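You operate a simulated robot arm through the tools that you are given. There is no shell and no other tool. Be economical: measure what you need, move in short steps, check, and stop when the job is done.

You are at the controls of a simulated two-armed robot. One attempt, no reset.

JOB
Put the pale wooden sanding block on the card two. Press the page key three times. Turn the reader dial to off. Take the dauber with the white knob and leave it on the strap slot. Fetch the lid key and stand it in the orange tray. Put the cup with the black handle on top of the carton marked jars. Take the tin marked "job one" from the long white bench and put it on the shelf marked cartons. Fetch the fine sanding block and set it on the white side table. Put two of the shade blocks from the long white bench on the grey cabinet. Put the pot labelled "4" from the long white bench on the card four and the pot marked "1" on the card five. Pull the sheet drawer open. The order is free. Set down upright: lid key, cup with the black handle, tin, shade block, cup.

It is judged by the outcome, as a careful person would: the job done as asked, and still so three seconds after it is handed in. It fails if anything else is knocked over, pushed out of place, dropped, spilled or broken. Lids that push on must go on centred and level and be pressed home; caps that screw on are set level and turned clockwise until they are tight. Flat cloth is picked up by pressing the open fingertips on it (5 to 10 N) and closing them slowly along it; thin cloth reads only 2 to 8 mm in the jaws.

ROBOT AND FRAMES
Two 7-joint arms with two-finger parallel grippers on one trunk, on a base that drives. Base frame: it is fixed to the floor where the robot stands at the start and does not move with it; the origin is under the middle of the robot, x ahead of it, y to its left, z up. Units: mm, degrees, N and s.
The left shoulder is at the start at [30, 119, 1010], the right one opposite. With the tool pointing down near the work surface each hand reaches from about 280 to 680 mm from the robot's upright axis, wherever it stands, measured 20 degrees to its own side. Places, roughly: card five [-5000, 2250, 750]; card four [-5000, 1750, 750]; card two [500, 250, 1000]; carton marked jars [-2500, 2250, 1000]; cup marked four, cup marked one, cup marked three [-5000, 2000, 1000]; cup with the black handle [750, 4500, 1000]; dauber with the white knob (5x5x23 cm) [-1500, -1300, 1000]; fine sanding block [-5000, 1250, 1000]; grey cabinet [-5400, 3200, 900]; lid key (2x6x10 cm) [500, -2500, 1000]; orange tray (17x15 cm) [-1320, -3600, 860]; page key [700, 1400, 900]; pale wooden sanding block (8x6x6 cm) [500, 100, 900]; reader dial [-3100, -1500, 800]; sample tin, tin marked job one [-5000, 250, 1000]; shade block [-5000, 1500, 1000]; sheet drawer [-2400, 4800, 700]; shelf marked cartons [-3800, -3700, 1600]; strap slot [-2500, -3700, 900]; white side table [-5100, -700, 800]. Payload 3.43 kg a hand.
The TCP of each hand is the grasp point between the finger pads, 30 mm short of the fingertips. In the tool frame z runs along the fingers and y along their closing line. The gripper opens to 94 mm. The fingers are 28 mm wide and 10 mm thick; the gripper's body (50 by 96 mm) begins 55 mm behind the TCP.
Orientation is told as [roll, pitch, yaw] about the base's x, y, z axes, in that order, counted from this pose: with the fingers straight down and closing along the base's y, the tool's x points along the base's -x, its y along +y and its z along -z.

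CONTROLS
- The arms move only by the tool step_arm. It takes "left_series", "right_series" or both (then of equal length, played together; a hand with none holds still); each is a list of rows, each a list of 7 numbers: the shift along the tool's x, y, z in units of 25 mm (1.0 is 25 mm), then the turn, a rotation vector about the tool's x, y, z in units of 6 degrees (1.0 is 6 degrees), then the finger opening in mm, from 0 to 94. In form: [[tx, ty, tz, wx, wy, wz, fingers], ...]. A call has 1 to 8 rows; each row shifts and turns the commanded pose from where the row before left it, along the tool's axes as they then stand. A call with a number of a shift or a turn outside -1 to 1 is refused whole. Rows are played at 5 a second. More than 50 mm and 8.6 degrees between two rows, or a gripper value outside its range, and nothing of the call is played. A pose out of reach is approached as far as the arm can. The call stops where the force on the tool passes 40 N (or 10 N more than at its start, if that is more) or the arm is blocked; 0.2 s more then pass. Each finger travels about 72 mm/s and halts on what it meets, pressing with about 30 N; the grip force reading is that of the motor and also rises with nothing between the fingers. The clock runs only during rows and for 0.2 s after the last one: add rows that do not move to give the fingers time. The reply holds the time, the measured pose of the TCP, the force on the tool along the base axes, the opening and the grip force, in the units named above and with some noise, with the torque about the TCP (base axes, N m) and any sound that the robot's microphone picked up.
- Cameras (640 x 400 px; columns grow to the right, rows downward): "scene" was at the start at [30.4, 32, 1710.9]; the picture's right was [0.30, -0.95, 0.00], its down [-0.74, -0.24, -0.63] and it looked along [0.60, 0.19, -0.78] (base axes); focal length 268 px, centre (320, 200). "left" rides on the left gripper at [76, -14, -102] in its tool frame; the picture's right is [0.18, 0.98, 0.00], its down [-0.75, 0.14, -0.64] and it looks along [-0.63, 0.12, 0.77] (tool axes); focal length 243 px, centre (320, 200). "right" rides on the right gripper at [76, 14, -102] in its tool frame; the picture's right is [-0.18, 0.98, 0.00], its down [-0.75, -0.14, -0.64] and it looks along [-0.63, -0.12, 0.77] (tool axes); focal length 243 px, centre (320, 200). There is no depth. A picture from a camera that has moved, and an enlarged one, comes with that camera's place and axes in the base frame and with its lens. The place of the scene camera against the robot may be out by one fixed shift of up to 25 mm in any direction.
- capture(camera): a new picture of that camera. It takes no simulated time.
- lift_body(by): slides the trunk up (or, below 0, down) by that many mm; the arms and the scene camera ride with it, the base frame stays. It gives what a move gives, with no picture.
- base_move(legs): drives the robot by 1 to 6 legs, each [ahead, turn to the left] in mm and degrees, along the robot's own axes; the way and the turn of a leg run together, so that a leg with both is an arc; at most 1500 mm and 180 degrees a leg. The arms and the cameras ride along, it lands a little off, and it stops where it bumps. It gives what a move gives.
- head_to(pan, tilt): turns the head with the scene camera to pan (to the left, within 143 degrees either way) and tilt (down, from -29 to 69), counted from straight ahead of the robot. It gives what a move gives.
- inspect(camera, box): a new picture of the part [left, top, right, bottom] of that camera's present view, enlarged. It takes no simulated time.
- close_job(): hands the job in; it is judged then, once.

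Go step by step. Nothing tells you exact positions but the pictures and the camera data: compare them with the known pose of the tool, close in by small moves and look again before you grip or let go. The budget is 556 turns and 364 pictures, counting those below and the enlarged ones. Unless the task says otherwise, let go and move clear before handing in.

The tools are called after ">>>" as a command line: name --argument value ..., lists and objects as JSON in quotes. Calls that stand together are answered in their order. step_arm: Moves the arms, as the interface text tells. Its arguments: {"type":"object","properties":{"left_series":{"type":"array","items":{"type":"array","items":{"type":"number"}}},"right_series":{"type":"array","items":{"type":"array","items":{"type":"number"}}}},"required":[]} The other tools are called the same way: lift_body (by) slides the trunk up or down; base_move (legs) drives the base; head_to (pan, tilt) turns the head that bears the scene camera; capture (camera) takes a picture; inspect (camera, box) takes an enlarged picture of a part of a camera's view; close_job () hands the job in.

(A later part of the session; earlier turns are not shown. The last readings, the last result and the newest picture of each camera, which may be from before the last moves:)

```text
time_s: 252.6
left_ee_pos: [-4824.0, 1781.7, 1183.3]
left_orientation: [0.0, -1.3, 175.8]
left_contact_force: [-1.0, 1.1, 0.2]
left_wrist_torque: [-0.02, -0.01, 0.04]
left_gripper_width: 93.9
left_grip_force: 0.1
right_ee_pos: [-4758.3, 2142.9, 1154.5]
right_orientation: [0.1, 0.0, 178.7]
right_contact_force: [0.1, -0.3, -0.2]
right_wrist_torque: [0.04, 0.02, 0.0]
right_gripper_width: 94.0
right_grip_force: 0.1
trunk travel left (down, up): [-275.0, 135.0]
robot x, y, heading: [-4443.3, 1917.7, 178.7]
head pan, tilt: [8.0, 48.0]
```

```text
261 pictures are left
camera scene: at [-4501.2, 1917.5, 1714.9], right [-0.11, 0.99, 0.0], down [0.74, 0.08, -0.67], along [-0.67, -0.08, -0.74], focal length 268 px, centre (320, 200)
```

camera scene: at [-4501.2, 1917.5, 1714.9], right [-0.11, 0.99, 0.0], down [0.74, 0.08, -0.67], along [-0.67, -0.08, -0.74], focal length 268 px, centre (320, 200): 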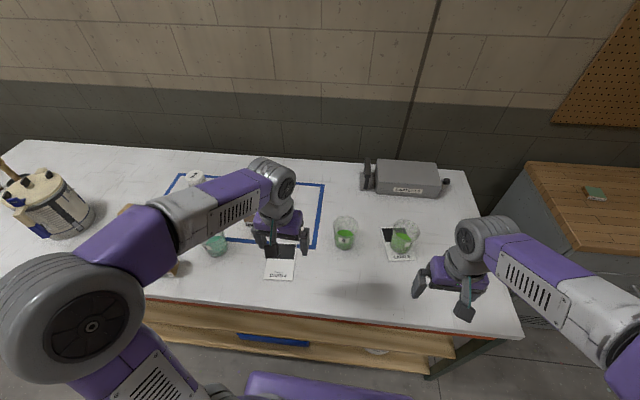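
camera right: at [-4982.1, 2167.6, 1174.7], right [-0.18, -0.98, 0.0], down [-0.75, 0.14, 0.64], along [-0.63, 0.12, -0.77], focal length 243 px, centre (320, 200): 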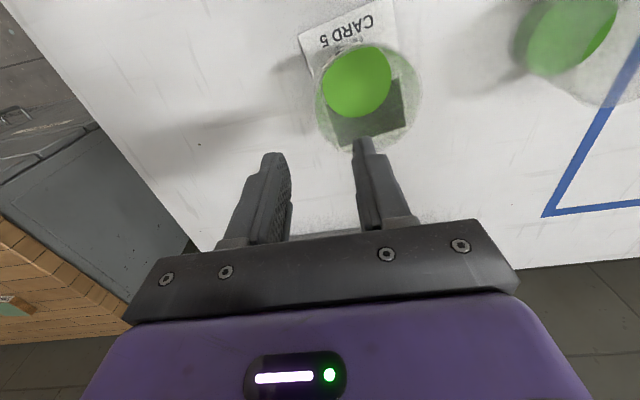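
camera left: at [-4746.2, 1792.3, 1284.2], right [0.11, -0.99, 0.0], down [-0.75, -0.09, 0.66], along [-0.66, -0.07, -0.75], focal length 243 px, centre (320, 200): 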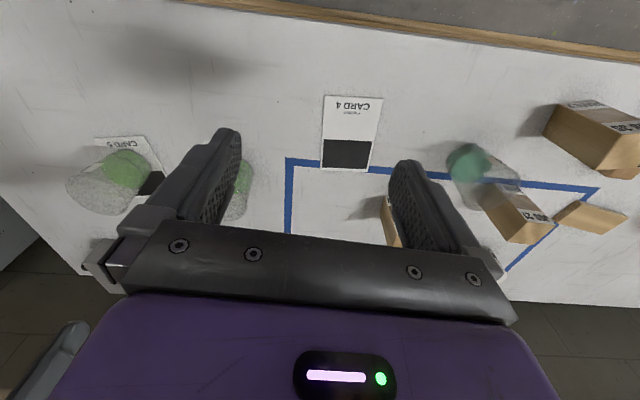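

Now the left hand goes over to cup 4.

>>> step_arm --left_series '[[-0.99, -0.55, 0, 0, 0, 0, 80], [-0.99, -0.55, 0, 0, 0, 0, 60], [-0.99, -0.55, 0.4, 0, 0, 0, 46], [-0.99, -0.55, 0.6, 0, 0, 0, 46], [-0.99, -0.55, 0.6, 0, 0, 0, 46], [-0.99, -0.55, 0.6, 0, 0, 0, 46], [-0.99, -0.55, 0.6, 0, 0, 0, 46]]'

>>> capture --camera "left"

```text
time_s: 254.2
left_ee_pos: [-4994.6, 1892.6, 1115.5]
left_orientation: [0.0, -1.2, 175.9]
left_contact_force: [-0.1, 0.3, -0.1]
left_wrist_torque: [0.02, 0.0, 0.02]
left_gripper_width: 46.1
left_grip_force: 0.1
right_ee_pos: [-4760.2, 2143.3, 1156.0]
right_orientation: [0.2, 0.1, 178.7]
right_contact_force: [0.3, -0.1, 0.3]
right_wrist_torque: [-0.03, 0.0, -0.03]
right_gripper_width: 93.9
right_grip_force: 0.0
trunk travel left (down, up): [-275.0, 135.0]
robot x, y, heading: [-4443.0, 1916.6, 178.6]
head pan, tilt: [8.0, 48.0]
```

```text
260 pictures are left
camera left: at [-4916.1, 1902.2, 1216.1], right [0.11, -0.99, 0.0], down [-0.75, -0.09, 0.66], along [-0.65, -0.07, -0.75], focal length 243 px, centre (320, 200)
```

left: 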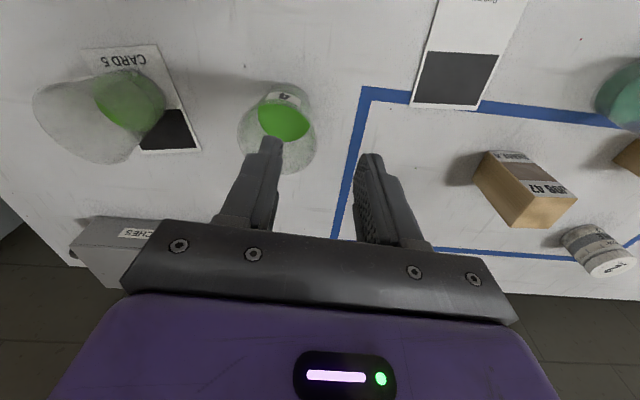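

>>> step_arm --left_series '[[-0.7, -0.1, 0.8, 0, 0, 0, 46], [-0.66, 0, 1, 0, 0, 0, 46], [0, 0, 1, 0, 0, 0, 46]]'

>>> capture --camera "left"

```text
time_s: 255.0
left_ee_pos: [-5028.4, 1896.9, 1049.0]
left_orientation: [0.1, -1.3, 175.9]
left_contact_force: [0.5, -0.8, -0.4]
left_wrist_torque: [0.0, -0.01, -0.02]
left_gripper_width: 46.1
left_grip_force: 0.0
right_ee_pos: [-4758.3, 2143.0, 1155.9]
right_orientation: [0.0, 0.1, 178.7]
right_contact_force: [-0.5, -0.2, 0.3]
right_wrist_torque: [0.01, 0.0, -0.01]
right_gripper_width: 93.9
right_grip_force: 0.1
trunk travel left (down, up): [-275.0, 135.0]
robot x, y, heading: [-4442.2, 1917.3, 178.9]
head pan, tilt: [8.0, 48.0]
```

```text
259 pictures are left
camera left: at [-4950.2, 1906.2, 1149.1], right [0.11, -0.99, 0.0], down [-0.75, -0.09, 0.66], along [-0.65, -0.07, -0.75], focal length 243 px, centre (320, 200)
```

left: 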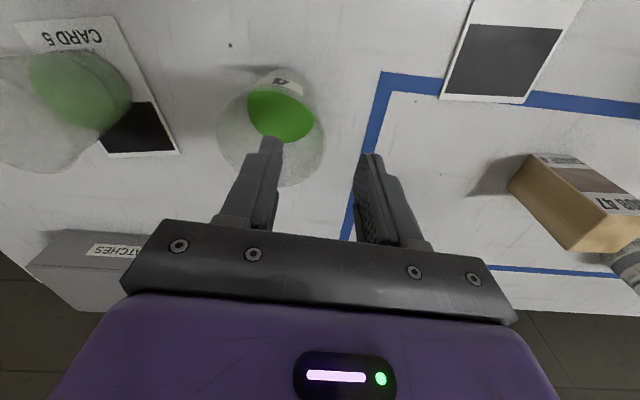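

>>> step_arm --left_series '[[0, 0, 1, 0, 0, 0, 46], [0, 0, 1, 0, 0, 0, 46], [0, 0, 0.9, 0, 0, 0, 46], [0, 0, 0, 0, 0, 0, 46]]'

>>> capture --camera "left"

```text
time_s: 255.8
left_ee_pos: [-5034.2, 1898.5, 995.8]
left_orientation: [-0.4, -2.4, 176.1]
left_contact_force: [4.5, -0.3, 15.6]
left_wrist_torque: [0.31, -0.37, -0.14]
left_gripper_width: 45.9
left_grip_force: 0.1
right_ee_pos: [-4759.1, 2144.3, 1155.6]
right_orientation: [-0.1, 0.0, 178.8]
right_contact_force: [-0.5, 0.3, 0.0]
right_wrist_torque: [-0.02, -0.01, 0.02]
right_gripper_width: 94.0
right_grip_force: 0.0
trunk travel left (down, up): [-275.0, 135.0]
robot x, y, heading: [-4441.3, 1917.9, 178.6]
head pan, tilt: [8.0, 48.0]
stopped in row 3 (left hand): the force on the tool passed its limit at 55 N (the readings are from after the stop); the commanded pose is now the measured one
```

```text
258 pictures are left
camera left: at [-4953.5, 1907.4, 1094.6], right [0.11, -0.99, -0.01], down [-0.74, -0.09, 0.67], along [-0.67, -0.07, -0.74], focal length 243 px, centre (320, 200)
```

left: 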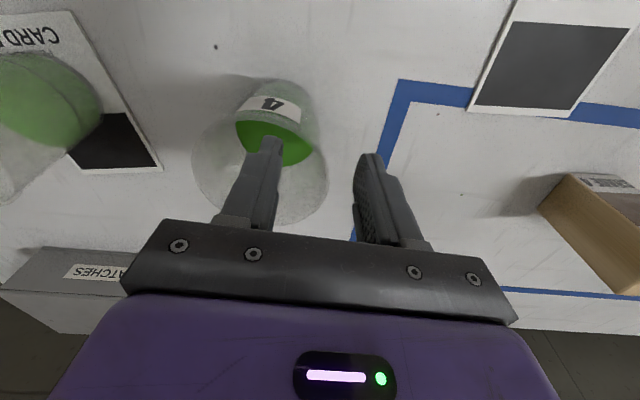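

>>> inspect --camera "left" --box '[170, 70, 370, 250]'

```text
2.22 times, centred on (270, 160) of left
camera zoom: at [-4953.5, 1907.4, 1094.6], right [0.11, -0.99, -0.01], down [-0.74, -0.09, 0.67], along [-0.67, -0.07, -0.74], focal length 539 px, centre (431, 289)
```

zoom: 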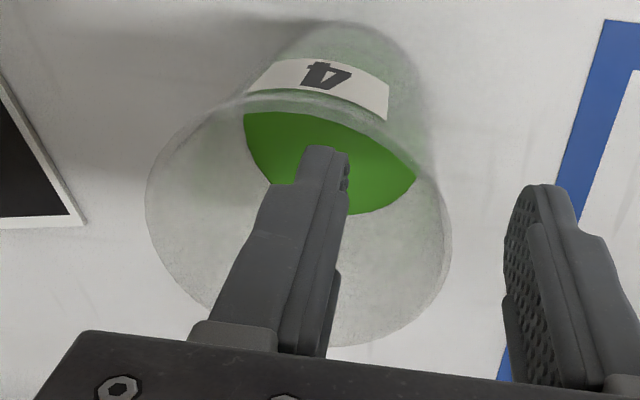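

>>> inspect --camera "scene" --box '[270, 180, 430, 280]'

```text
4.00 times, centred on (350, 230) of scene
camera zoom: at [-4501.7, 1917.2, 1714.9], right [-0.11, 0.99, 0.0], down [0.74, 0.09, -0.67], along [-0.67, -0.08, -0.74], focal length 1072 px, centre (200, 80)
```

zoom: 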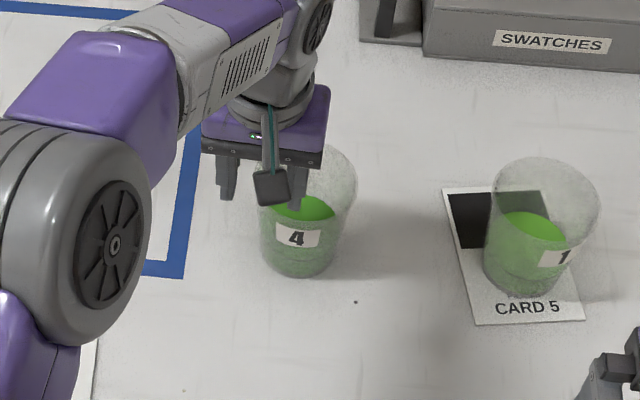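

The fingertip probably met the liquid level. I'll back off 4 mm and close the pinch at this depth.

>>> step_arm --left_series '[[0, 0, -0.2, 0, 0, 0, 46], [0, 0, 0, 0, 0, 0, 30], [0, 0, 0, 0, 0, 0, 15], [0, 0, 0, 0, 0, 0, 0], [0, 0, 0, 0, 0, 0, 0]]'

>>> capture --camera "left"

```text
time_s: 257.0
left_ee_pos: [-5033.1, 1897.1, 999.1]
left_orientation: [-0.3, -2.1, 175.9]
left_contact_force: [-0.5, 0.3, -0.3]
left_wrist_torque: [0.01, 0.02, -0.05]
left_gripper_width: 0.0
left_grip_force: 29.9
right_ee_pos: [-4758.8, 2143.6, 1156.4]
right_orientation: [-0.1, 0.1, 178.8]
right_contact_force: [-0.3, -0.3, 0.3]
right_wrist_torque: [-0.02, 0.0, 0.02]
right_gripper_width: 94.0
right_grip_force: 0.1
trunk travel left (down, up): [-275.0, 135.0]
robot x, y, heading: [-4442.1, 1914.3, 178.8]
head pan, tilt: [8.0, 48.0]
```

```text
255 pictures are left
camera left: at [-4953.8, 1906.7, 1097.6], right [0.11, -0.99, -0.01], down [-0.74, -0.09, 0.67], along [-0.66, -0.07, -0.74], focal length 243 px, centre (320, 200)
```

left: 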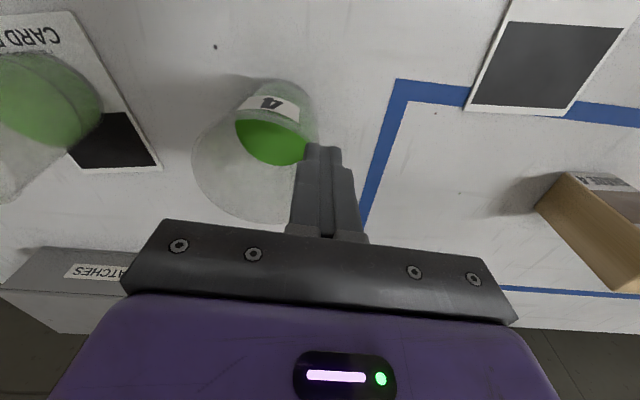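

The fingers closed on nothing: the rim is lower (≈966) and the cup sits farther out, centre ≈[-5048,1936]. Raising, reopening and correcting.

>>> step_arm --left_series '[[0, 0, -0.8, 0, 0, 0, 0], [-0.6, 0.14, 0, 0, 0.3, 0, 30], [0, 0, 0, 0, 0, 0, 46], [0, 0, 0, 0, 0, 0, 46]]'

>>> capture --camera "left"

```text
time_s: 258.0
left_ee_pos: [-5047.1, 1896.7, 1017.2]
left_orientation: [-0.3, -0.2, 175.8]
left_contact_force: [0.8, 0.5, 0.2]
left_wrist_torque: [0.01, 0.0, 0.0]
left_gripper_width: 45.9
left_grip_force: 0.0
right_ee_pos: [-4760.4, 2143.2, 1155.7]
right_orientation: [0.0, 0.1, 178.7]
right_contact_force: [-0.2, 0.6, -0.2]
right_wrist_torque: [0.02, -0.01, 0.0]
right_gripper_width: 94.2
right_grip_force: 0.1
trunk travel left (down, up): [-275.0, 135.0]
robot x, y, heading: [-4440.9, 1921.3, 178.4]
head pan, tilt: [8.0, 48.0]
```

```text
254 pictures are left
camera left: at [-4971.2, 1904.8, 1119.7], right [0.11, -0.99, -0.01], down [-0.76, -0.09, 0.64], along [-0.64, -0.07, -0.77], focal length 243 px, centre (320, 200)
```

left: 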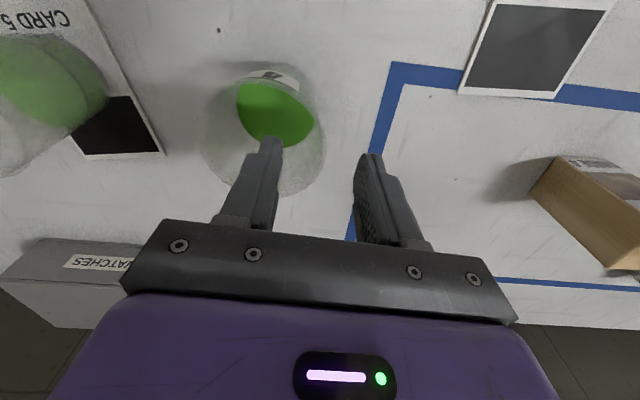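

>>> step_arm --left_series '[[0.15, 0.15, 0.6, 0, 0, 0, 46], [0, 0, 0.8, 0, 0, 0, 46], [0, 0, 0.6, 0, 0, 0, 46]]'

>>> capture --camera "left"

```text
time_s: 258.8
left_ee_pos: [-5043.8, 1891.4, 968.3]
left_orientation: [-0.3, -0.3, 176.0]
left_contact_force: [0.6, -0.2, 0.0]
left_wrist_torque: [0.01, 0.01, 0.05]
left_gripper_width: 46.1
left_grip_force: 0.0
right_ee_pos: [-4759.0, 2143.5, 1155.7]
right_orientation: [0.0, 0.1, 178.7]
right_contact_force: [0.3, 0.0, -0.4]
right_wrist_torque: [-0.06, 0.03, 0.0]
right_gripper_width: 94.2
right_grip_force: 0.1
trunk travel left (down, up): [-275.0, 135.0]
robot x, y, heading: [-4442.6, 1920.9, 178.7]
head pan, tilt: [8.0, 48.0]
```

```text
253 pictures are left
camera left: at [-4968.0, 1900.6, 1069.9], right [0.11, -0.99, -0.01], down [-0.76, -0.09, 0.64], along [-0.64, -0.07, -0.76], focal length 243 px, centre (320, 200)
```

left: 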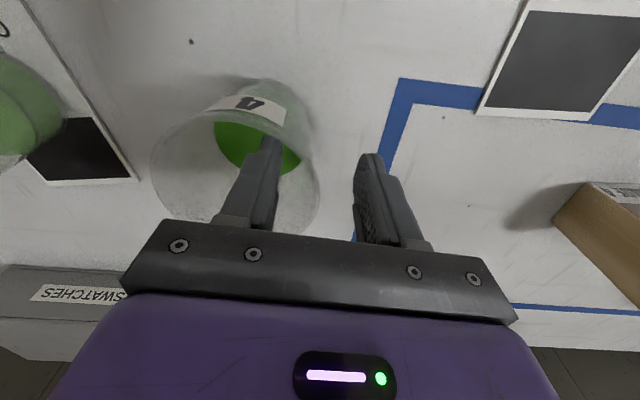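

>>> step_arm --left_series '[[0, 0, 0, 0, 0, 0, 30], [0, 0, 0, 0, 0, 0, 15], [0, 0, 0, 0, 0, 0, 0], [0, 0, 0, 0, 0, 0, 0]]'

>>> step_arm --left_series '[[0, 0, -0.4, 0, 0, 0, 0], [0, 0, -0.6, 0, 0, 0, 0], [0, 0, -0.8, 0, 0, 0, 0], [0, 0, -0.8, 0, 0, 0, 0], [0, 0, -0.8, 0, 0, 0, 0]]'

>>> capture --camera "left"

```text
time_s: 259.8
left_ee_pos: [-5044.4, 1891.3, 969.3]
left_orientation: [-0.5, -0.4, 176.0]
left_contact_force: [-1.1, 1.0, 7.0]
left_wrist_torque: [0.62, 0.02, 0.06]
left_gripper_width: 7.2
left_grip_force: 30.4
right_ee_pos: [-4758.1, 2143.9, 1155.1]
right_orientation: [0.1, 0.1, 178.7]
right_contact_force: [0.4, 0.0, 0.4]
right_wrist_torque: [0.03, 0.01, 0.01]
right_gripper_width: 94.2
right_grip_force: 0.0
trunk travel left (down, up): [-275.0, 135.0]
robot x, y, heading: [-4443.6, 1915.9, 178.4]
head pan, tilt: [8.0, 48.0]
```

```text
time_s: 261.0
left_ee_pos: [-5044.5, 1890.2, 1054.1]
left_orientation: [-0.3, -0.2, 175.9]
left_contact_force: [-0.1, 0.4, -1.8]
left_wrist_torque: [-0.03, -0.04, 0.02]
left_gripper_width: 5.2
left_grip_force: 30.0
right_ee_pos: [-4759.8, 2143.0, 1155.1]
right_orientation: [0.0, 0.2, 178.7]
right_contact_force: [0.5, -0.5, -0.5]
right_wrist_torque: [-0.01, 0.0, -0.02]
right_gripper_width: 94.0
right_grip_force: 0.1
trunk travel left (down, up): [-275.0, 135.0]
robot x, y, heading: [-4445.7, 1919.9, 178.8]
head pan, tilt: [8.0, 48.0]
```

```text
252 pictures are left
camera left: at [-4968.2, 1900.1, 1155.6], right [0.11, -0.99, -0.01], down [-0.76, -0.09, 0.64], along [-0.64, -0.07, -0.76], focal length 243 px, centre (320, 200)
```

left: 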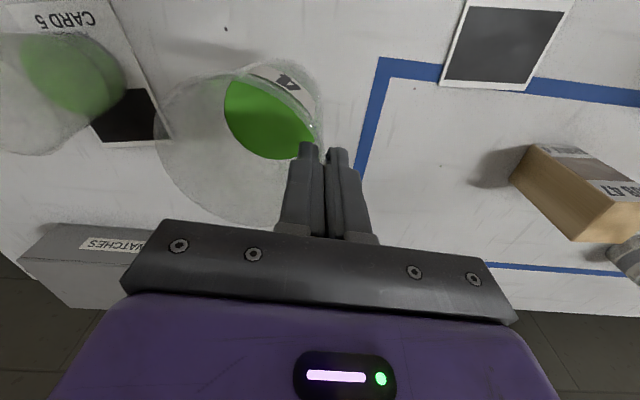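

Cup 4 is up. Carrying it to card 4.

>>> step_arm --left_series '[[0.5, 0.93, -0.4, 0, 0, 0, 0], [0.5, 0.93, -0.4, 0, 0, 0, 0], [0.5, 0.93, 0, 0, 0, 0, 0], [0.5, 0.93, 0, 0, 0, 0, 0], [0.5, 0.93, 0, 0, 0, 0, 0], [0.5, 0.93, 0, 0, 0, 0, 0], [0.5, 0.93, 0, 0, 0, 0, 0], [0.5, 0.93, 0, 0, 0, 0, 0]]'

>>> capture --camera "left"

>>> inspect --camera "scene" --box '[200, 180, 360, 300]'

```text
time_s: 262.8
left_ee_pos: [-4957.6, 1699.0, 1071.8]
left_orientation: [-0.3, -0.1, 175.9]
left_contact_force: [0.6, 0.5, -0.9]
left_wrist_torque: [-0.08, 0.01, -0.02]
left_gripper_width: 5.0
left_grip_force: 29.7
right_ee_pos: [-4759.7, 2142.8, 1156.0]
right_orientation: [0.0, 0.1, 178.6]
right_contact_force: [0.7, -0.6, 0.3]
right_wrist_torque: [0.01, 0.0, -0.03]
right_gripper_width: 93.8
right_grip_force: 0.1
trunk travel left (down, up): [-275.0, 135.0]
robot x, y, heading: [-4445.0, 1919.6, 178.6]
head pan, tilt: [8.0, 48.0]
```

```text
251 pictures are left
camera left: at [-4880.0, 1708.0, 1174.5], right [0.11, -0.99, -0.01], down [-0.76, -0.09, 0.64], along [-0.64, -0.07, -0.76], focal length 243 px, centre (320, 200)
```

left: 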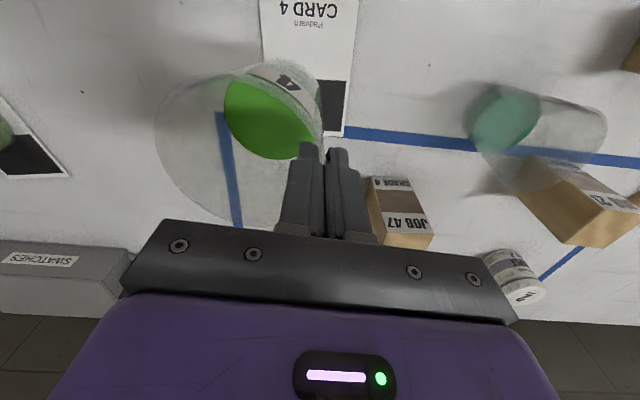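

```text
3.33 times, centred on (280, 240) of scene
camera zoom: at [-4501.9, 1916.4, 1714.9], right [-0.11, 0.99, 0.0], down [0.74, 0.09, -0.67], along [-0.66, -0.08, -0.74], focal length 893 px, centre (453, 67)
```

zoom: 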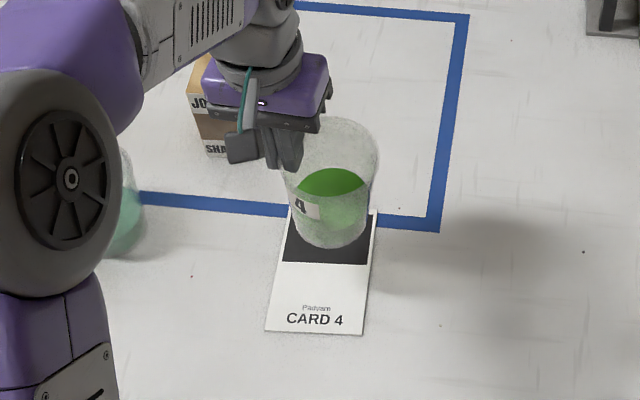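

>>> step_arm --left_series '[[0.1, 1, 0, 0, 0, 0, 0], [0, 0, 1, 0, 0, 0, 0], [0, 0, 1, 0, 0, 0, 0], [0, 0, 1, 0, 0, 0, 0], [0, 0, 0.5, 0, 0, 0, 0]]'

>>> inspect --camera "scene" --box '[200, 180, 360, 300]'

```text
time_s: 264.0
left_ee_pos: [-4957.0, 1673.6, 982.2]
left_orientation: [-0.3, -0.2, 175.9]
left_contact_force: [-0.1, -0.4, -1.4]
left_wrist_torque: [-0.06, -0.02, 0.01]
left_gripper_width: 4.8
left_grip_force: 29.3
right_ee_pos: [-4760.4, 2143.0, 1156.2]
right_orientation: [0.0, 0.0, 178.8]
right_contact_force: [0.4, -0.6, 0.0]
right_wrist_torque: [0.02, 0.01, 0.01]
right_gripper_width: 94.0
right_grip_force: 0.0
trunk travel left (down, up): [-275.0, 135.0]
robot x, y, heading: [-4442.7, 1916.8, 178.6]
head pan, tilt: [8.0, 48.0]
```

```text
3.33 times, centred on (280, 240) of scene
camera zoom: at [-4502.6, 1917.2, 1714.9], right [-0.11, 0.99, 0.0], down [0.74, 0.09, -0.67], along [-0.66, -0.08, -0.74], focal length 893 px, centre (453, 67)
```

zoom: 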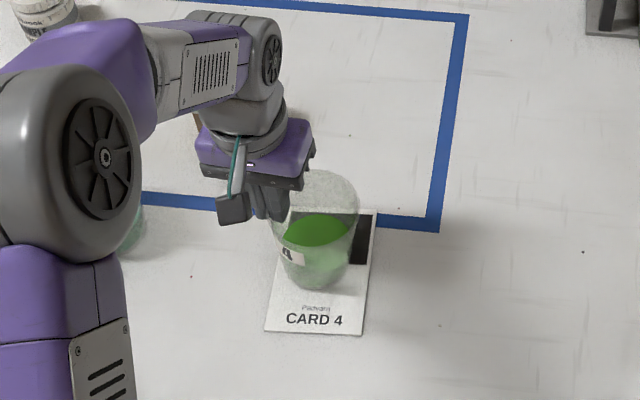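

>>> step_arm --left_series '[[0, 0, 0.24, 0, 0, 0, 0], [0, 0, 0.16, 0, 0, 0, 0], [0, 0, 0.08, 0, 0, 0, 0]]'

```text
time_s: 264.8
left_ee_pos: [-4956.2, 1672.6, 972.7]
left_orientation: [-0.1, -0.6, 176.0]
left_contact_force: [-1.3, -6.5, 26.6]
left_wrist_torque: [0.61, -0.35, -0.04]
left_gripper_width: 7.0
left_grip_force: 30.0
right_ee_pos: [-4756.9, 2142.7, 1155.0]
right_orientation: [0.0, 0.0, 178.6]
right_contact_force: [0.3, 0.0, 0.4]
right_wrist_torque: [0.03, 0.0, 0.0]
right_gripper_width: 94.3
right_grip_force: 0.2
trunk travel left (down, up): [-275.0, 135.0]
robot x, y, heading: [-4441.6, 1917.8, 178.7]
head pan, tilt: [8.0, 48.0]
```

>>> step_arm --left_series '[[0, 0, -0.14, 0, 0, 0, 6], [0, 0, 0, 0, 0, 0, 14], [0, 0, 0, 0, 0, 0, 22], [0, 0, 0, 0, 0, 0, 34], [0, 0, -0.8, 0, 0, 0, 34], [0, 0, -1, 0, 0, 0, 34], [0, 0, -1, 0, 0, 0, 34], [0, 0, -1, 0, 0, 0, 40]]'

>>> capture --camera "left"

>>> inspect --camera "scene" --box '[160, 160, 360, 300]'

```text
time_s: 266.6
left_ee_pos: [-4954.5, 1673.1, 1071.2]
left_orientation: [-0.3, -0.2, 175.8]
left_contact_force: [0.1, 0.2, 0.7]
left_wrist_torque: [0.01, -0.03, 0.01]
left_gripper_width: 40.2
left_grip_force: 0.0
right_ee_pos: [-4758.9, 2144.3, 1155.7]
right_orientation: [0.1, 0.1, 178.7]
right_contact_force: [0.3, -0.3, -0.6]
right_wrist_torque: [0.01, -0.01, -0.03]
right_gripper_width: 93.9
right_grip_force: 0.1
trunk travel left (down, up): [-275.0, 135.0]
robot x, y, heading: [-4442.9, 1917.7, 178.6]
head pan, tilt: [8.0, 48.0]
```

```text
248 pictures are left
camera left: at [-4878.7, 1682.6, 1172.8], right [0.11, -0.99, -0.01], down [-0.76, -0.09, 0.64], along [-0.64, -0.07, -0.76], focal length 243 px, centre (320, 200)
```

left: 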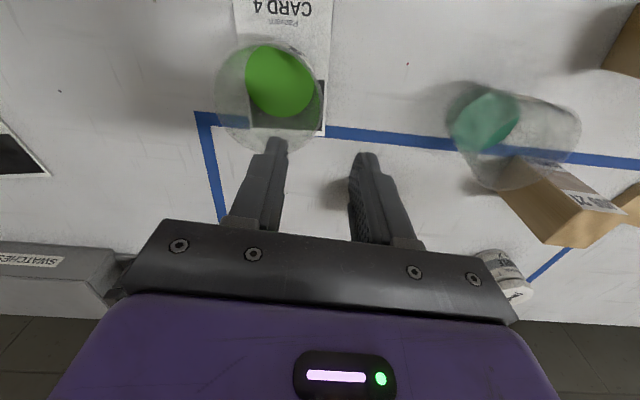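

```text
2.86 times, centred on (260, 230) of scene
camera zoom: at [-4501.9, 1917.4, 1714.9], right [-0.11, 0.99, 0.0], down [0.74, 0.09, -0.67], along [-0.67, -0.08, -0.74], focal length 766 px, centre (491, 114)
```

zoom: 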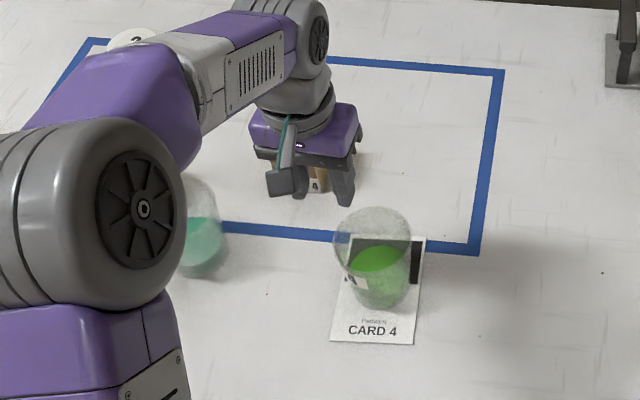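

Cup 4 is on card 4. Now shade blocks: I'll retract the left hand and shift the base to y≈1450.

>>> step_arm --left_series '[[0, 0, -1, 0, 0, 0, 94], [0.5, 0, -1, 0, 0, 0, 94], [1, 0, -1, 0, 0, 0, 94], [1, 0, -1, 0, 0, 0, 94], [1, 0, 0, 0, 0, 0, 94], [1, -0.3, 0, 0, 0, 0, 94], [1, -0.3, 0, 0, 0, 0, 94], [1, -0.3, 0, 0, 0, 0, 94]]'

>>> base_move --legs '[[-260, 0], [0, 91.5], [460, 0], [0, -90], [270, 0]]'

>>> head_to --pan 0 --tilt 48

>>> capture --camera "scene"

```text
time_s: 268.4
left_ee_pos: [-4793.0, 1683.3, 1171.5]
left_orientation: [-0.2, -0.3, 175.9]
left_contact_force: [-1.5, -0.1, 0.1]
left_wrist_torque: [0.03, 0.01, 0.0]
left_gripper_width: 94.0
left_grip_force: 0.0
right_ee_pos: [-4757.3, 2143.1, 1154.8]
right_orientation: [0.0, 0.2, 178.7]
right_contact_force: [0.5, -0.4, 0.2]
right_wrist_torque: [-0.04, 0.02, 0.02]
right_gripper_width: 94.0
right_grip_force: 0.0
trunk travel left (down, up): [-275.0, 135.0]
robot x, y, heading: [-4443.2, 1918.4, 178.5]
head pan, tilt: [8.0, 48.0]
```

```text
time_s: 281.8
left_ee_pos: [-4790.4, 1182.4, 1171.7]
left_orientation: [-0.3, -0.2, 179.2]
left_contact_force: [0.2, 0.8, 0.7]
left_wrist_torque: [-0.02, 0.03, -0.02]
left_gripper_width: 94.1
left_grip_force: 0.1
right_ee_pos: [-4781.6, 1643.7, 1155.7]
right_orientation: [0.0, 0.2, -178.0]
right_contact_force: [-0.9, 1.0, 0.0]
right_wrist_torque: [0.0, 0.01, 0.0]
right_gripper_width: 93.8
right_grip_force: 0.0
trunk travel left (down, up): [-275.0, 135.0]
robot x, y, heading: [-4448.7, 1434.9, -178.2]
head pan, tilt: [8.0, 48.0]
```

```text
time_s: 282.5
left_ee_pos: [-4790.2, 1180.5, 1171.4]
left_orientation: [-0.3, -0.4, 179.3]
left_contact_force: [0.2, 0.4, 0.6]
left_wrist_torque: [0.0, -0.01, -0.01]
left_gripper_width: 93.7
left_grip_force: 0.1
right_ee_pos: [-4781.3, 1642.7, 1154.7]
right_orientation: [0.0, 0.2, -178.0]
right_contact_force: [-0.1, 0.0, -0.3]
right_wrist_torque: [0.01, 0.03, 0.0]
right_gripper_width: 94.1
right_grip_force: 0.0
trunk travel left (down, up): [-275.0, 135.0]
robot x, y, heading: [-4452.1, 1435.5, -178.3]
head pan, tilt: [0.0, 48.0]
```

```text
246 pictures are left
camera scene: at [-4511.9, 1443.9, 1714.9], right [-0.03, 1.0, 0.0], down [0.74, 0.02, -0.67], along [-0.67, -0.02, -0.74], focal length 268 px, centre (320, 200)
```

scene: 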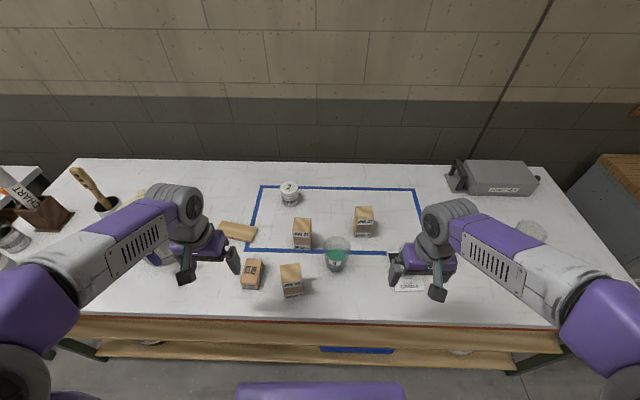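

>>> base_move --legs '[[60, 0]]'

>>> inspect --camera "scene" --box '[210, 180, 410, 320]'

>>> capture --camera "left"

>>> capture --camera "right"

```text
time_s: 283.4
left_ee_pos: [-4849.1, 1180.3, 1171.2]
left_orientation: [-0.3, -0.2, 179.2]
left_contact_force: [-0.8, -1.1, 0.1]
left_wrist_torque: [0.02, -0.03, 0.0]
left_gripper_width: 94.0
left_grip_force: 0.0
right_ee_pos: [-4841.5, 1641.5, 1154.5]
right_orientation: [0.0, 0.2, -178.0]
right_contact_force: [-0.7, -1.2, -0.5]
right_wrist_torque: [-0.01, 0.0, -0.01]
right_gripper_width: 93.8
right_grip_force: 0.0
trunk travel left (down, up): [-275.0, 135.0]
robot x, y, heading: [-4510.0, 1436.4, -178.1]
head pan, tilt: [0.0, 48.0]
```

```text
2.86 times, centred on (310, 250) of scene
camera zoom: at [-4572.7, 1442.0, 1714.8], right [-0.03, 1.0, 0.0], down [0.74, 0.02, -0.67], along [-0.67, -0.02, -0.74], focal length 766 px, centre (349, 57)
```

zoom: 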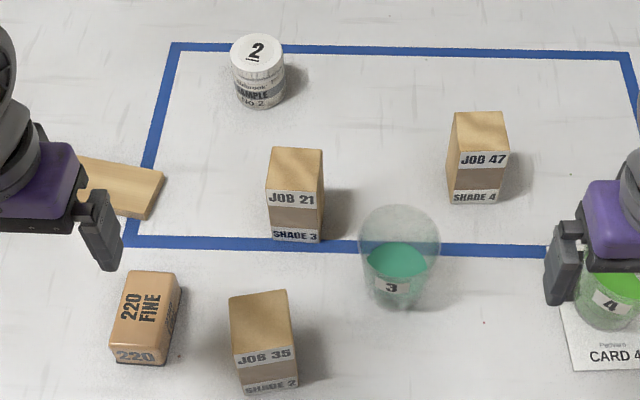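

```text
244 pictures are left
camera left: at [-4773.5, 1193.7, 1273.2], right [0.17, -0.99, -0.01], down [-0.75, -0.13, 0.64], along [-0.64, -0.11, -0.77], focal length 243 px, centre (320, 200)
```

left: 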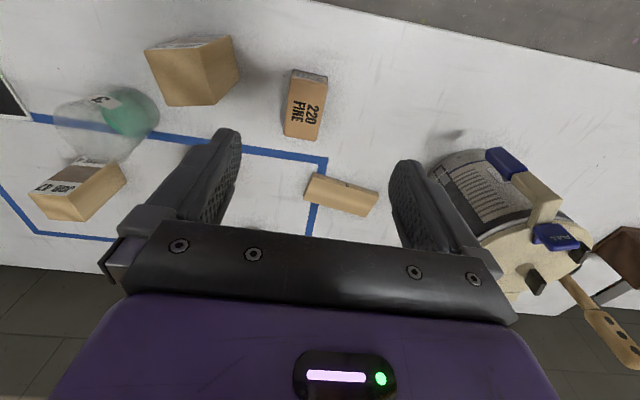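

```text
243 pictures are left
camera right: at [-4765.4, 1630.1, 1257.2], right [-0.15, -0.99, 0.0], down [-0.76, 0.11, 0.64], along [-0.63, 0.1, -0.77], focal length 243 px, centre (320, 200)
```

right: 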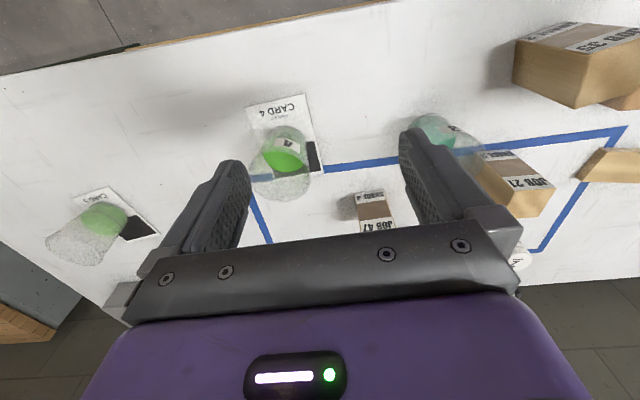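

Right hand will take JOB 47, left hand JOB 35. Moving both over their blocks.

>>> step_arm --left_series '[[-0.13, -0.89, 0, 0, 0, 0, 94], [-0.13, -0.89, 0, 0, 0, 0, 94], [-0.13, -0.89, 0, 0, 0, 0, 94], [-0.13, -0.89, 0, 0, 0, 0, 94], [-0.13, -0.89, 0, 0, 0, 0, 94], [-0.13, -0.89, 0.5, 0, 0, 0, 94], [-0.13, -0.89, 0.5, 0, 0, 0, 94]]' --right_series '[[-1, 0.22, 0.2, 0, 0, 0, 94], [-1, 0.22, 0.2, 0, 0, 0, 94], [-1, 0.22, 0.4, 0, 0, 0, 94], [-1, 0.22, 0.4, 0, 0, 0, 94], [-1, 0.22, 0.4, 0, 0, 0, 94], [-1, 0.22, 0.4, 0, 0, 0, 94], [-1, 0.22, 0.4, 0, 0, 0, 94]]'

>>> capture --camera "left"

>>> capture --camera "right"

```text
time_s: 285.1
left_ee_pos: [-4868.3, 1336.5, 1146.6]
left_orientation: [-0.3, -0.2, 179.2]
left_contact_force: [0.1, 0.1, 0.2]
left_wrist_torque: [-0.02, -0.03, -0.01]
left_gripper_width: 94.0
left_grip_force: 0.1
right_ee_pos: [-5015.9, 1596.3, 1094.7]
right_orientation: [0.0, 0.0, -178.0]
right_contact_force: [0.0, -0.4, -0.1]
right_wrist_torque: [-0.02, -0.05, 0.0]
right_gripper_width: 93.7
right_grip_force: 0.0
trunk travel left (down, up): [-275.0, 135.0]
robot x, y, heading: [-4510.5, 1437.4, -178.3]
head pan, tilt: [0.0, 48.0]
```

```text
242 pictures are left
camera left: at [-4792.9, 1350.3, 1249.5], right [0.17, -0.99, -0.01], down [-0.75, -0.13, 0.64], along [-0.63, -0.11, -0.77], focal length 243 px, centre (320, 200)
```

left: 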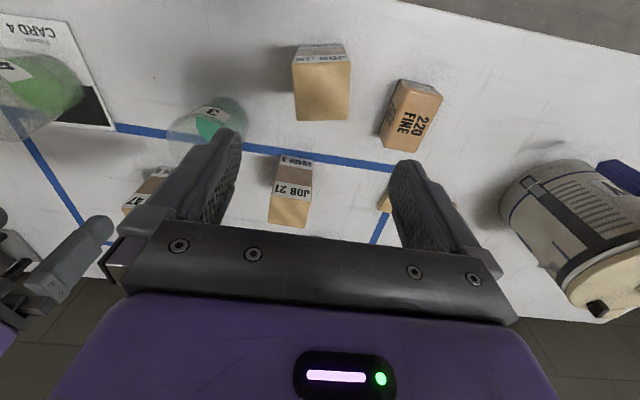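

```text
241 pictures are left
camera right: at [-4939.1, 1584.9, 1197.4], right [-0.15, -0.99, 0.0], down [-0.76, 0.12, 0.64], along [-0.63, 0.09, -0.77], focal length 243 px, centre (320, 200)
```

right: 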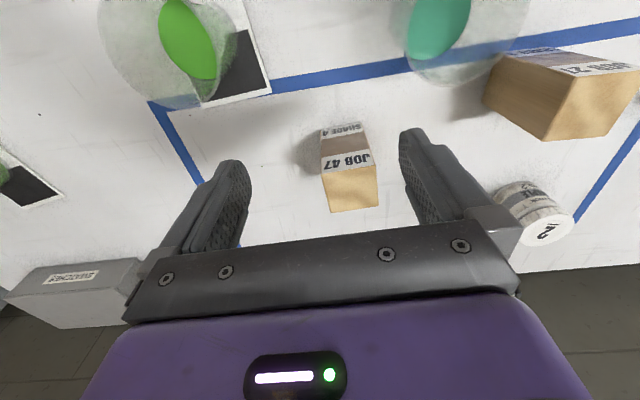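

>>> step_arm --left_series '[[0, 0, 1, 0, 0, 0, 94], [0, 0, 1, 0, 0, 0, 94], [0, 0, 1, 0, 0, 0, 94], [0, 0, 1, 0, 0, 0, 94]]' --right_series '[[-0.98, 0.19, 0, 0, 0, 0, 94], [-0.98, 0.19, 0.3, 0, 0, 0, 94], [-0.98, 0.19, 0.4, 0, 0, 0, 94], [-0.98, 0.19, 0.4, 0, 0, 0, 94]]'

>>> capture --camera "left"

>>> capture --camera "right"

```text
time_s: 286.1
left_ee_pos: [-4870.3, 1335.1, 1047.4]
left_orientation: [-0.3, -0.2, 179.3]
left_contact_force: [0.4, 0.4, 0.9]
left_wrist_torque: [0.0, -0.02, 0.01]
left_gripper_width: 93.9
left_grip_force: 0.1
right_ee_pos: [-5108.9, 1573.7, 1065.6]
right_orientation: [0.0, 0.2, -178.0]
right_contact_force: [0.0, -0.5, -0.7]
right_wrist_torque: [0.01, 0.03, -0.03]
right_gripper_width: 93.7
right_grip_force: 0.0
trunk travel left (down, up): [-275.0, 135.0]
robot x, y, heading: [-4508.1, 1434.2, -178.1]
head pan, tilt: [0.0, 48.0]
```

```text
240 pictures are left
camera left: at [-4794.5, 1349.5, 1149.6], right [0.17, -0.99, -0.01], down [-0.75, -0.14, 0.64], along [-0.63, -0.11, -0.77], focal length 243 px, centre (320, 200)
```

left: 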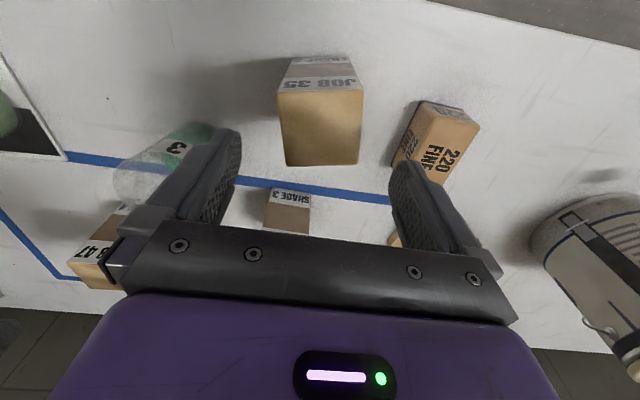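

```text
239 pictures are left
camera right: at [-5034.5, 1562.2, 1168.2], right [-0.15, -0.99, 0.0], down [-0.76, 0.11, 0.64], along [-0.63, 0.1, -0.77], focal length 243 px, centre (320, 200)
```

right: 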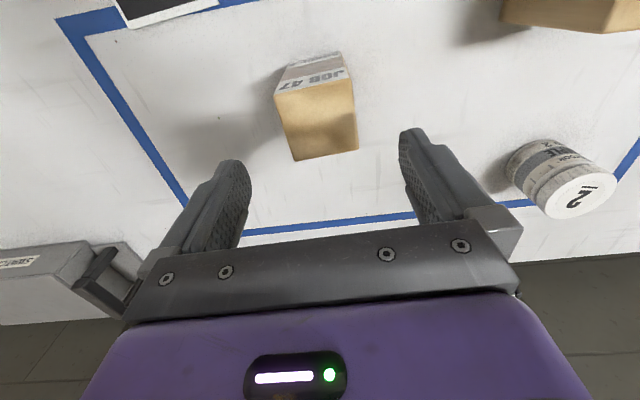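

Both are lined up; descending to grip height.

>>> step_arm --left_series '[[0, 0, 0.77, 0, 0, 0, 94], [0, 0, 0.77, 0, 0, 0, 94], [0, 0, 0.77, 0, 0, 0, 94], [0, 0, 0.77, 0, 0, 0, 94], [0, 0, 0.77, 0, 0, 0, 94], [0, 0, 0.77, 0, 0, 0, 94]]' --right_series '[[0, 0, 0.89, 0, 0, -0.7, 94], [0, 0, 0.89, 0, 0, -0.7, 94], [0, 0, 0.89, 0, 0, 0, 94], [0, 0, 0.89, 0, 0, 0, 94], [0, 0, 0.89, 0, 0, 0, 94], [0, 0, 0.89, 0, 0, 0, 94]]'

>>> capture --camera "left"

>>> capture --camera "right"

```text
time_s: 287.4
left_ee_pos: [-4870.6, 1339.1, 931.9]
left_orientation: [-0.2, -0.2, 179.4]
left_contact_force: [0.0, -0.5, -0.5]
left_wrist_torque: [-0.01, 0.01, 0.03]
left_gripper_width: 93.9
left_grip_force: 0.0
right_ee_pos: [-5109.7, 1573.0, 934.0]
right_orientation: [0.1, 0.1, -169.6]
right_contact_force: [0.3, 0.4, 0.3]
right_wrist_torque: [-0.03, 0.01, 0.03]
right_gripper_width: 94.2
right_grip_force: 0.2
trunk travel left (down, up): [-275.0, 135.0]
robot x, y, heading: [-4510.0, 1432.4, -177.9]
head pan, tilt: [0.0, 48.0]
```

```text
238 pictures are left
camera left: at [-4795.4, 1352.4, 1033.7], right [0.17, -0.99, -0.01], down [-0.75, -0.13, 0.64], along [-0.64, -0.11, -0.76], focal length 243 px, centre (320, 200)
```

left: 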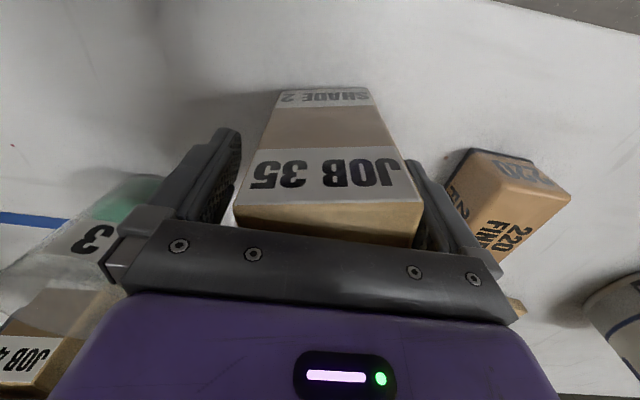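

```text
237 pictures are left
camera right: at [-5033.9, 1572.9, 1035.3], right [0.0, -1.0, 0.0], down [-0.77, 0.0, 0.64], along [-0.64, 0.0, -0.77], focal length 243 px, centre (320, 200)
```

right: 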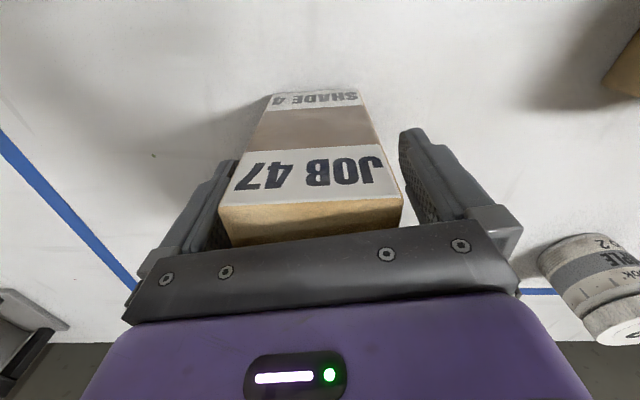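

Both blocks are between the fingers. Closing both hands and lifting.

>>> step_arm --left_series '[[0, 0, 0, 0, 0, 0, 70], [0, 0, 0, 0, 0, 0, 50], [0, 0, 0, 0, 0, 0, 40], [0, 0, 0, 0, 0, 0, 40], [0, 0, 0, 0, 0, 0, 40]]' --right_series '[[0, 0, 0, 0, 0, 0, 70], [0, 0, 0, 0, 0, 0, 50], [0, 0, 0, 0, 0, 0, 40], [0, 0, 0, 0, 0, 0, 40], [0, 0, 0, 0, 0, 0, 40]]'

>>> step_arm --left_series '[[0, 0, -0.8, 0, 0, 0, 40], [0, 0, -1, 0, 0, 0, 40], [0, 0, -1, 0, 0, 0, 40], [0, 0, -1, 0, 0, 0, 40], [0, 0, -1, 0, 0, 0, 40], [0, 0, -1, 0, 0, 0, 40], [0, 0, -1, 0, 0, 0, 40], [0, 0, -1, 0, 0, 0, 40]]' --right_series '[[0, 0, -0.8, 0, 0, 0, 40], [0, 0, -1, 0, 0, 0, 40], [0, 0, -1, 0, 0, 0, 40], [0, 0, -1, 0, 0, 0, 40], [0.5, 0, -1, 0, 0, 0, 40], [0.8, -0.2, -0.8, 0, 0, 0, 40], [1, -0.2, 0, 0, 0, 0, 40], [1, -0.2, 0, 0, 0, 0, 40]]'

>>> capture --camera "scene"

```text
time_s: 288.6
left_ee_pos: [-4870.1, 1338.7, 931.4]
left_orientation: [-0.3, -0.3, 179.2]
left_contact_force: [0.1, 0.0, -0.1]
left_wrist_torque: [-0.03, 0.02, 0.03]
left_gripper_width: 66.8
left_grip_force: 30.3
right_ee_pos: [-5110.6, 1573.4, 934.2]
right_orientation: [0.0, 0.1, -169.5]
right_contact_force: [0.6, 1.3, 0.9]
right_wrist_torque: [0.14, 0.09, -0.05]
right_gripper_width: 66.5
right_grip_force: 30.3
trunk travel left (down, up): [-275.0, 135.0]
robot x, y, heading: [-4511.7, 1435.3, -178.3]
head pan, tilt: [0.0, 48.0]
```

```text
time_s: 290.4
left_ee_pos: [-4868.5, 1338.2, 1127.5]
left_orientation: [-0.3, -0.3, 179.3]
left_contact_force: [0.0, -0.2, -2.9]
left_wrist_torque: [0.02, 0.05, -0.02]
left_gripper_width: 66.5
left_grip_force: 30.2
right_ee_pos: [-5031.3, 1604.8, 1073.8]
right_orientation: [0.0, 0.0, -169.6]
right_contact_force: [0.1, -0.3, -2.6]
right_wrist_torque: [-0.03, 0.0, -0.03]
right_gripper_width: 66.2
right_grip_force: 29.6
trunk travel left (down, up): [-275.0, 135.0]
robot x, y, heading: [-4512.5, 1436.7, -178.3]
head pan, tilt: [0.0, 48.0]
```

```text
236 pictures are left
camera scene: at [-4569.7, 1442.5, 1714.9], right [-0.03, 1.0, 0.0], down [0.74, 0.02, -0.67], along [-0.67, -0.02, -0.74], focal length 268 px, centre (320, 200)
```

scene: 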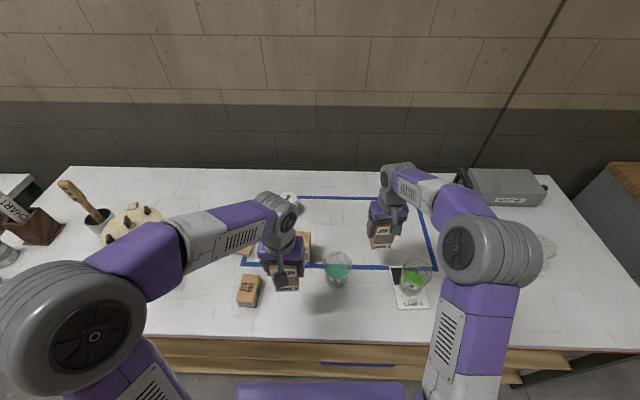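

>>> step_arm --right_series '[[1, 0, -0.4, 0, 0, 0, 40], [1, 0, -0.4, 0, 0, 0, 40], [1, 0, -0.4, 0, 0, 0, 40], [1, 0, -0.4, 0, 0, 0, 40], [1, 0, -0.4, 0, 0, 0, 40], [1, 0, -0.3, 0, 0, 0, 40], [1, 0, 0, 0, 0, 0, 40]]' --left_series '[[0, 0.6, -0.3, 0, 0, 0, 40], [0, 0.6, -0.3, 0, 0, 0, 40], [0, 0.6, 0, 0, 0, 0, 40], [0, 0.6, 0, 0, 0, 0, 40], [0, 0.6, 0, 0, 0, 0, 40], [0, 0, 0, 0, 0, 0, 40], [0, 0, 0, 0, 0, 0, 40]]'

>>> base_move --legs '[[-350, 0], [0, -90]]'

>>> head_to --pan 15 --tilt 22

>>> capture --camera "scene"

```text
time_s: 292.1
left_ee_pos: [-4868.8, 1262.1, 1142.1]
left_orientation: [-0.4, -0.2, 179.2]
left_contact_force: [0.0, 0.0, -2.9]
left_wrist_torque: [0.02, 0.02, -0.03]
left_gripper_width: 66.5
left_grip_force: 29.6
right_ee_pos: [-4857.4, 1634.4, 1132.5]
right_orientation: [0.0, 0.1, -169.5]
right_contact_force: [-0.8, 0.0, -2.2]
right_wrist_torque: [-0.01, 0.01, -0.01]
right_gripper_width: 66.2
right_grip_force: 29.9
trunk travel left (down, up): [-275.0, 135.0]
robot x, y, heading: [-4511.8, 1438.5, -178.0]
head pan, tilt: [0.0, 48.0]
```

```text
time_s: 298.1
left_ee_pos: [-4341.0, 1800.4, 1142.2]
left_orientation: [-0.4, -0.3, 91.4]
left_contact_force: [0.0, 0.5, -2.1]
left_wrist_torque: [0.01, -0.01, -0.02]
left_gripper_width: 65.9
left_grip_force: 30.3
right_ee_pos: [-3965.8, 1802.8, 1132.6]
right_orientation: [0.1, 0.1, 102.6]
right_contact_force: [-0.8, 0.3, -3.0]
right_wrist_torque: [-0.01, -0.02, -0.03]
right_gripper_width: 65.7
right_grip_force: 29.6
trunk travel left (down, up): [-275.0, 135.0]
robot x, y, heading: [-4153.7, 1444.8, 94.0]
head pan, tilt: [0.0, 48.0]
```

```text
time_s: 299.0
left_ee_pos: [-4340.7, 1800.4, 1141.8]
left_orientation: [-0.2, -0.2, 91.3]
left_contact_force: [-1.0, 0.5, -2.1]
left_wrist_torque: [0.0, 0.01, -0.01]
left_gripper_width: 65.4
left_grip_force: 29.9
right_ee_pos: [-3967.7, 1803.2, 1131.4]
right_orientation: [0.0, 0.1, 102.6]
right_contact_force: [0.2, 0.4, -2.2]
right_wrist_torque: [-0.02, 0.02, 0.02]
right_gripper_width: 65.3
right_grip_force: 30.0
trunk travel left (down, up): [-275.0, 135.0]
robot x, y, heading: [-4155.2, 1449.6, 94.1]
head pan, tilt: [15.0, 22.0]
```

```text
235 pictures are left
camera scene: at [-4193.7, 1513.8, 1754.4], right [0.95, 0.33, 0.0], down [0.12, -0.36, -0.93], along [-0.3, 0.88, -0.38], focal length 268 px, centre (320, 200)
```

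scene: 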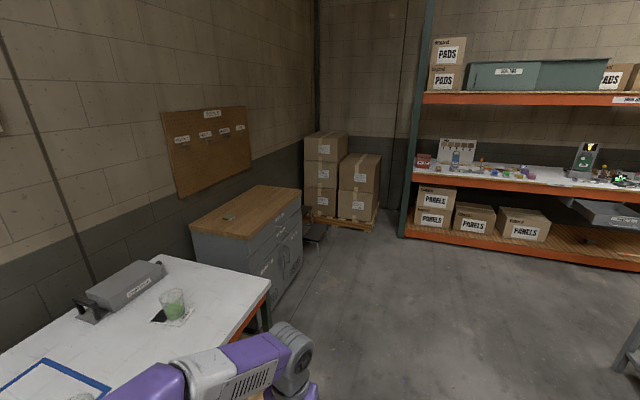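

The grey cabinet's front is near x≈-5030, y 2700–3420. Driving round to face it.

>>> base_move --legs '[[1500, -4], [100, 0], [0, 90]]'

>>> head_to --pan 0 --tilt 40

>>> capture --camera "scene"

```text
time_s: 310.9
left_ee_pos: [-4578.7, 2859.1, 1141.7]
left_orientation: [-0.2, -0.3, 177.9]
left_contact_force: [-0.1, -0.6, -2.7]
left_wrist_torque: [0.01, 0.05, 0.01]
left_gripper_width: 64.7
left_grip_force: 29.9
right_ee_pos: [-4559.4, 3233.3, 1132.1]
right_orientation: [0.1, 0.1, -170.9]
right_contact_force: [0.3, -0.4, -2.6]
right_wrist_torque: [0.0, -0.02, -0.02]
right_gripper_width: 64.5
right_grip_force: 29.7
trunk travel left (down, up): [-275.0, 135.0]
robot x, y, heading: [-4215.2, 3026.1, -179.5]
head pan, tilt: [15.0, 22.0]
```

```text
time_s: 311.7
left_ee_pos: [-4578.6, 2858.2, 1141.8]
left_orientation: [-0.3, -0.3, 177.9]
left_contact_force: [0.2, -0.3, -1.5]
left_wrist_torque: [-0.01, 0.0, 0.03]
left_gripper_width: 64.6
left_grip_force: 29.7
right_ee_pos: [-4558.2, 3232.7, 1131.7]
right_orientation: [0.2, 0.0, -171.0]
right_contact_force: [0.6, 0.7, -2.3]
right_wrist_torque: [0.03, 0.01, 0.02]
right_gripper_width: 64.2
right_grip_force: 29.6
trunk travel left (down, up): [-275.0, 135.0]
robot x, y, heading: [-4215.3, 3026.8, -179.6]
head pan, tilt: [0.0, 40.0]
```

```text
234 pictures are left
camera scene: at [-4282.4, 3032.8, 1726.4], right [-0.01, 1.0, 0.0], down [0.64, 0.01, -0.77], along [-0.77, -0.01, -0.64], focal length 268 px, centre (320, 200)
```

scene: 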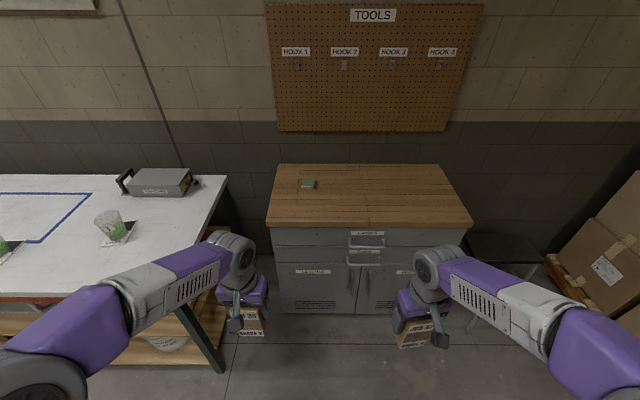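

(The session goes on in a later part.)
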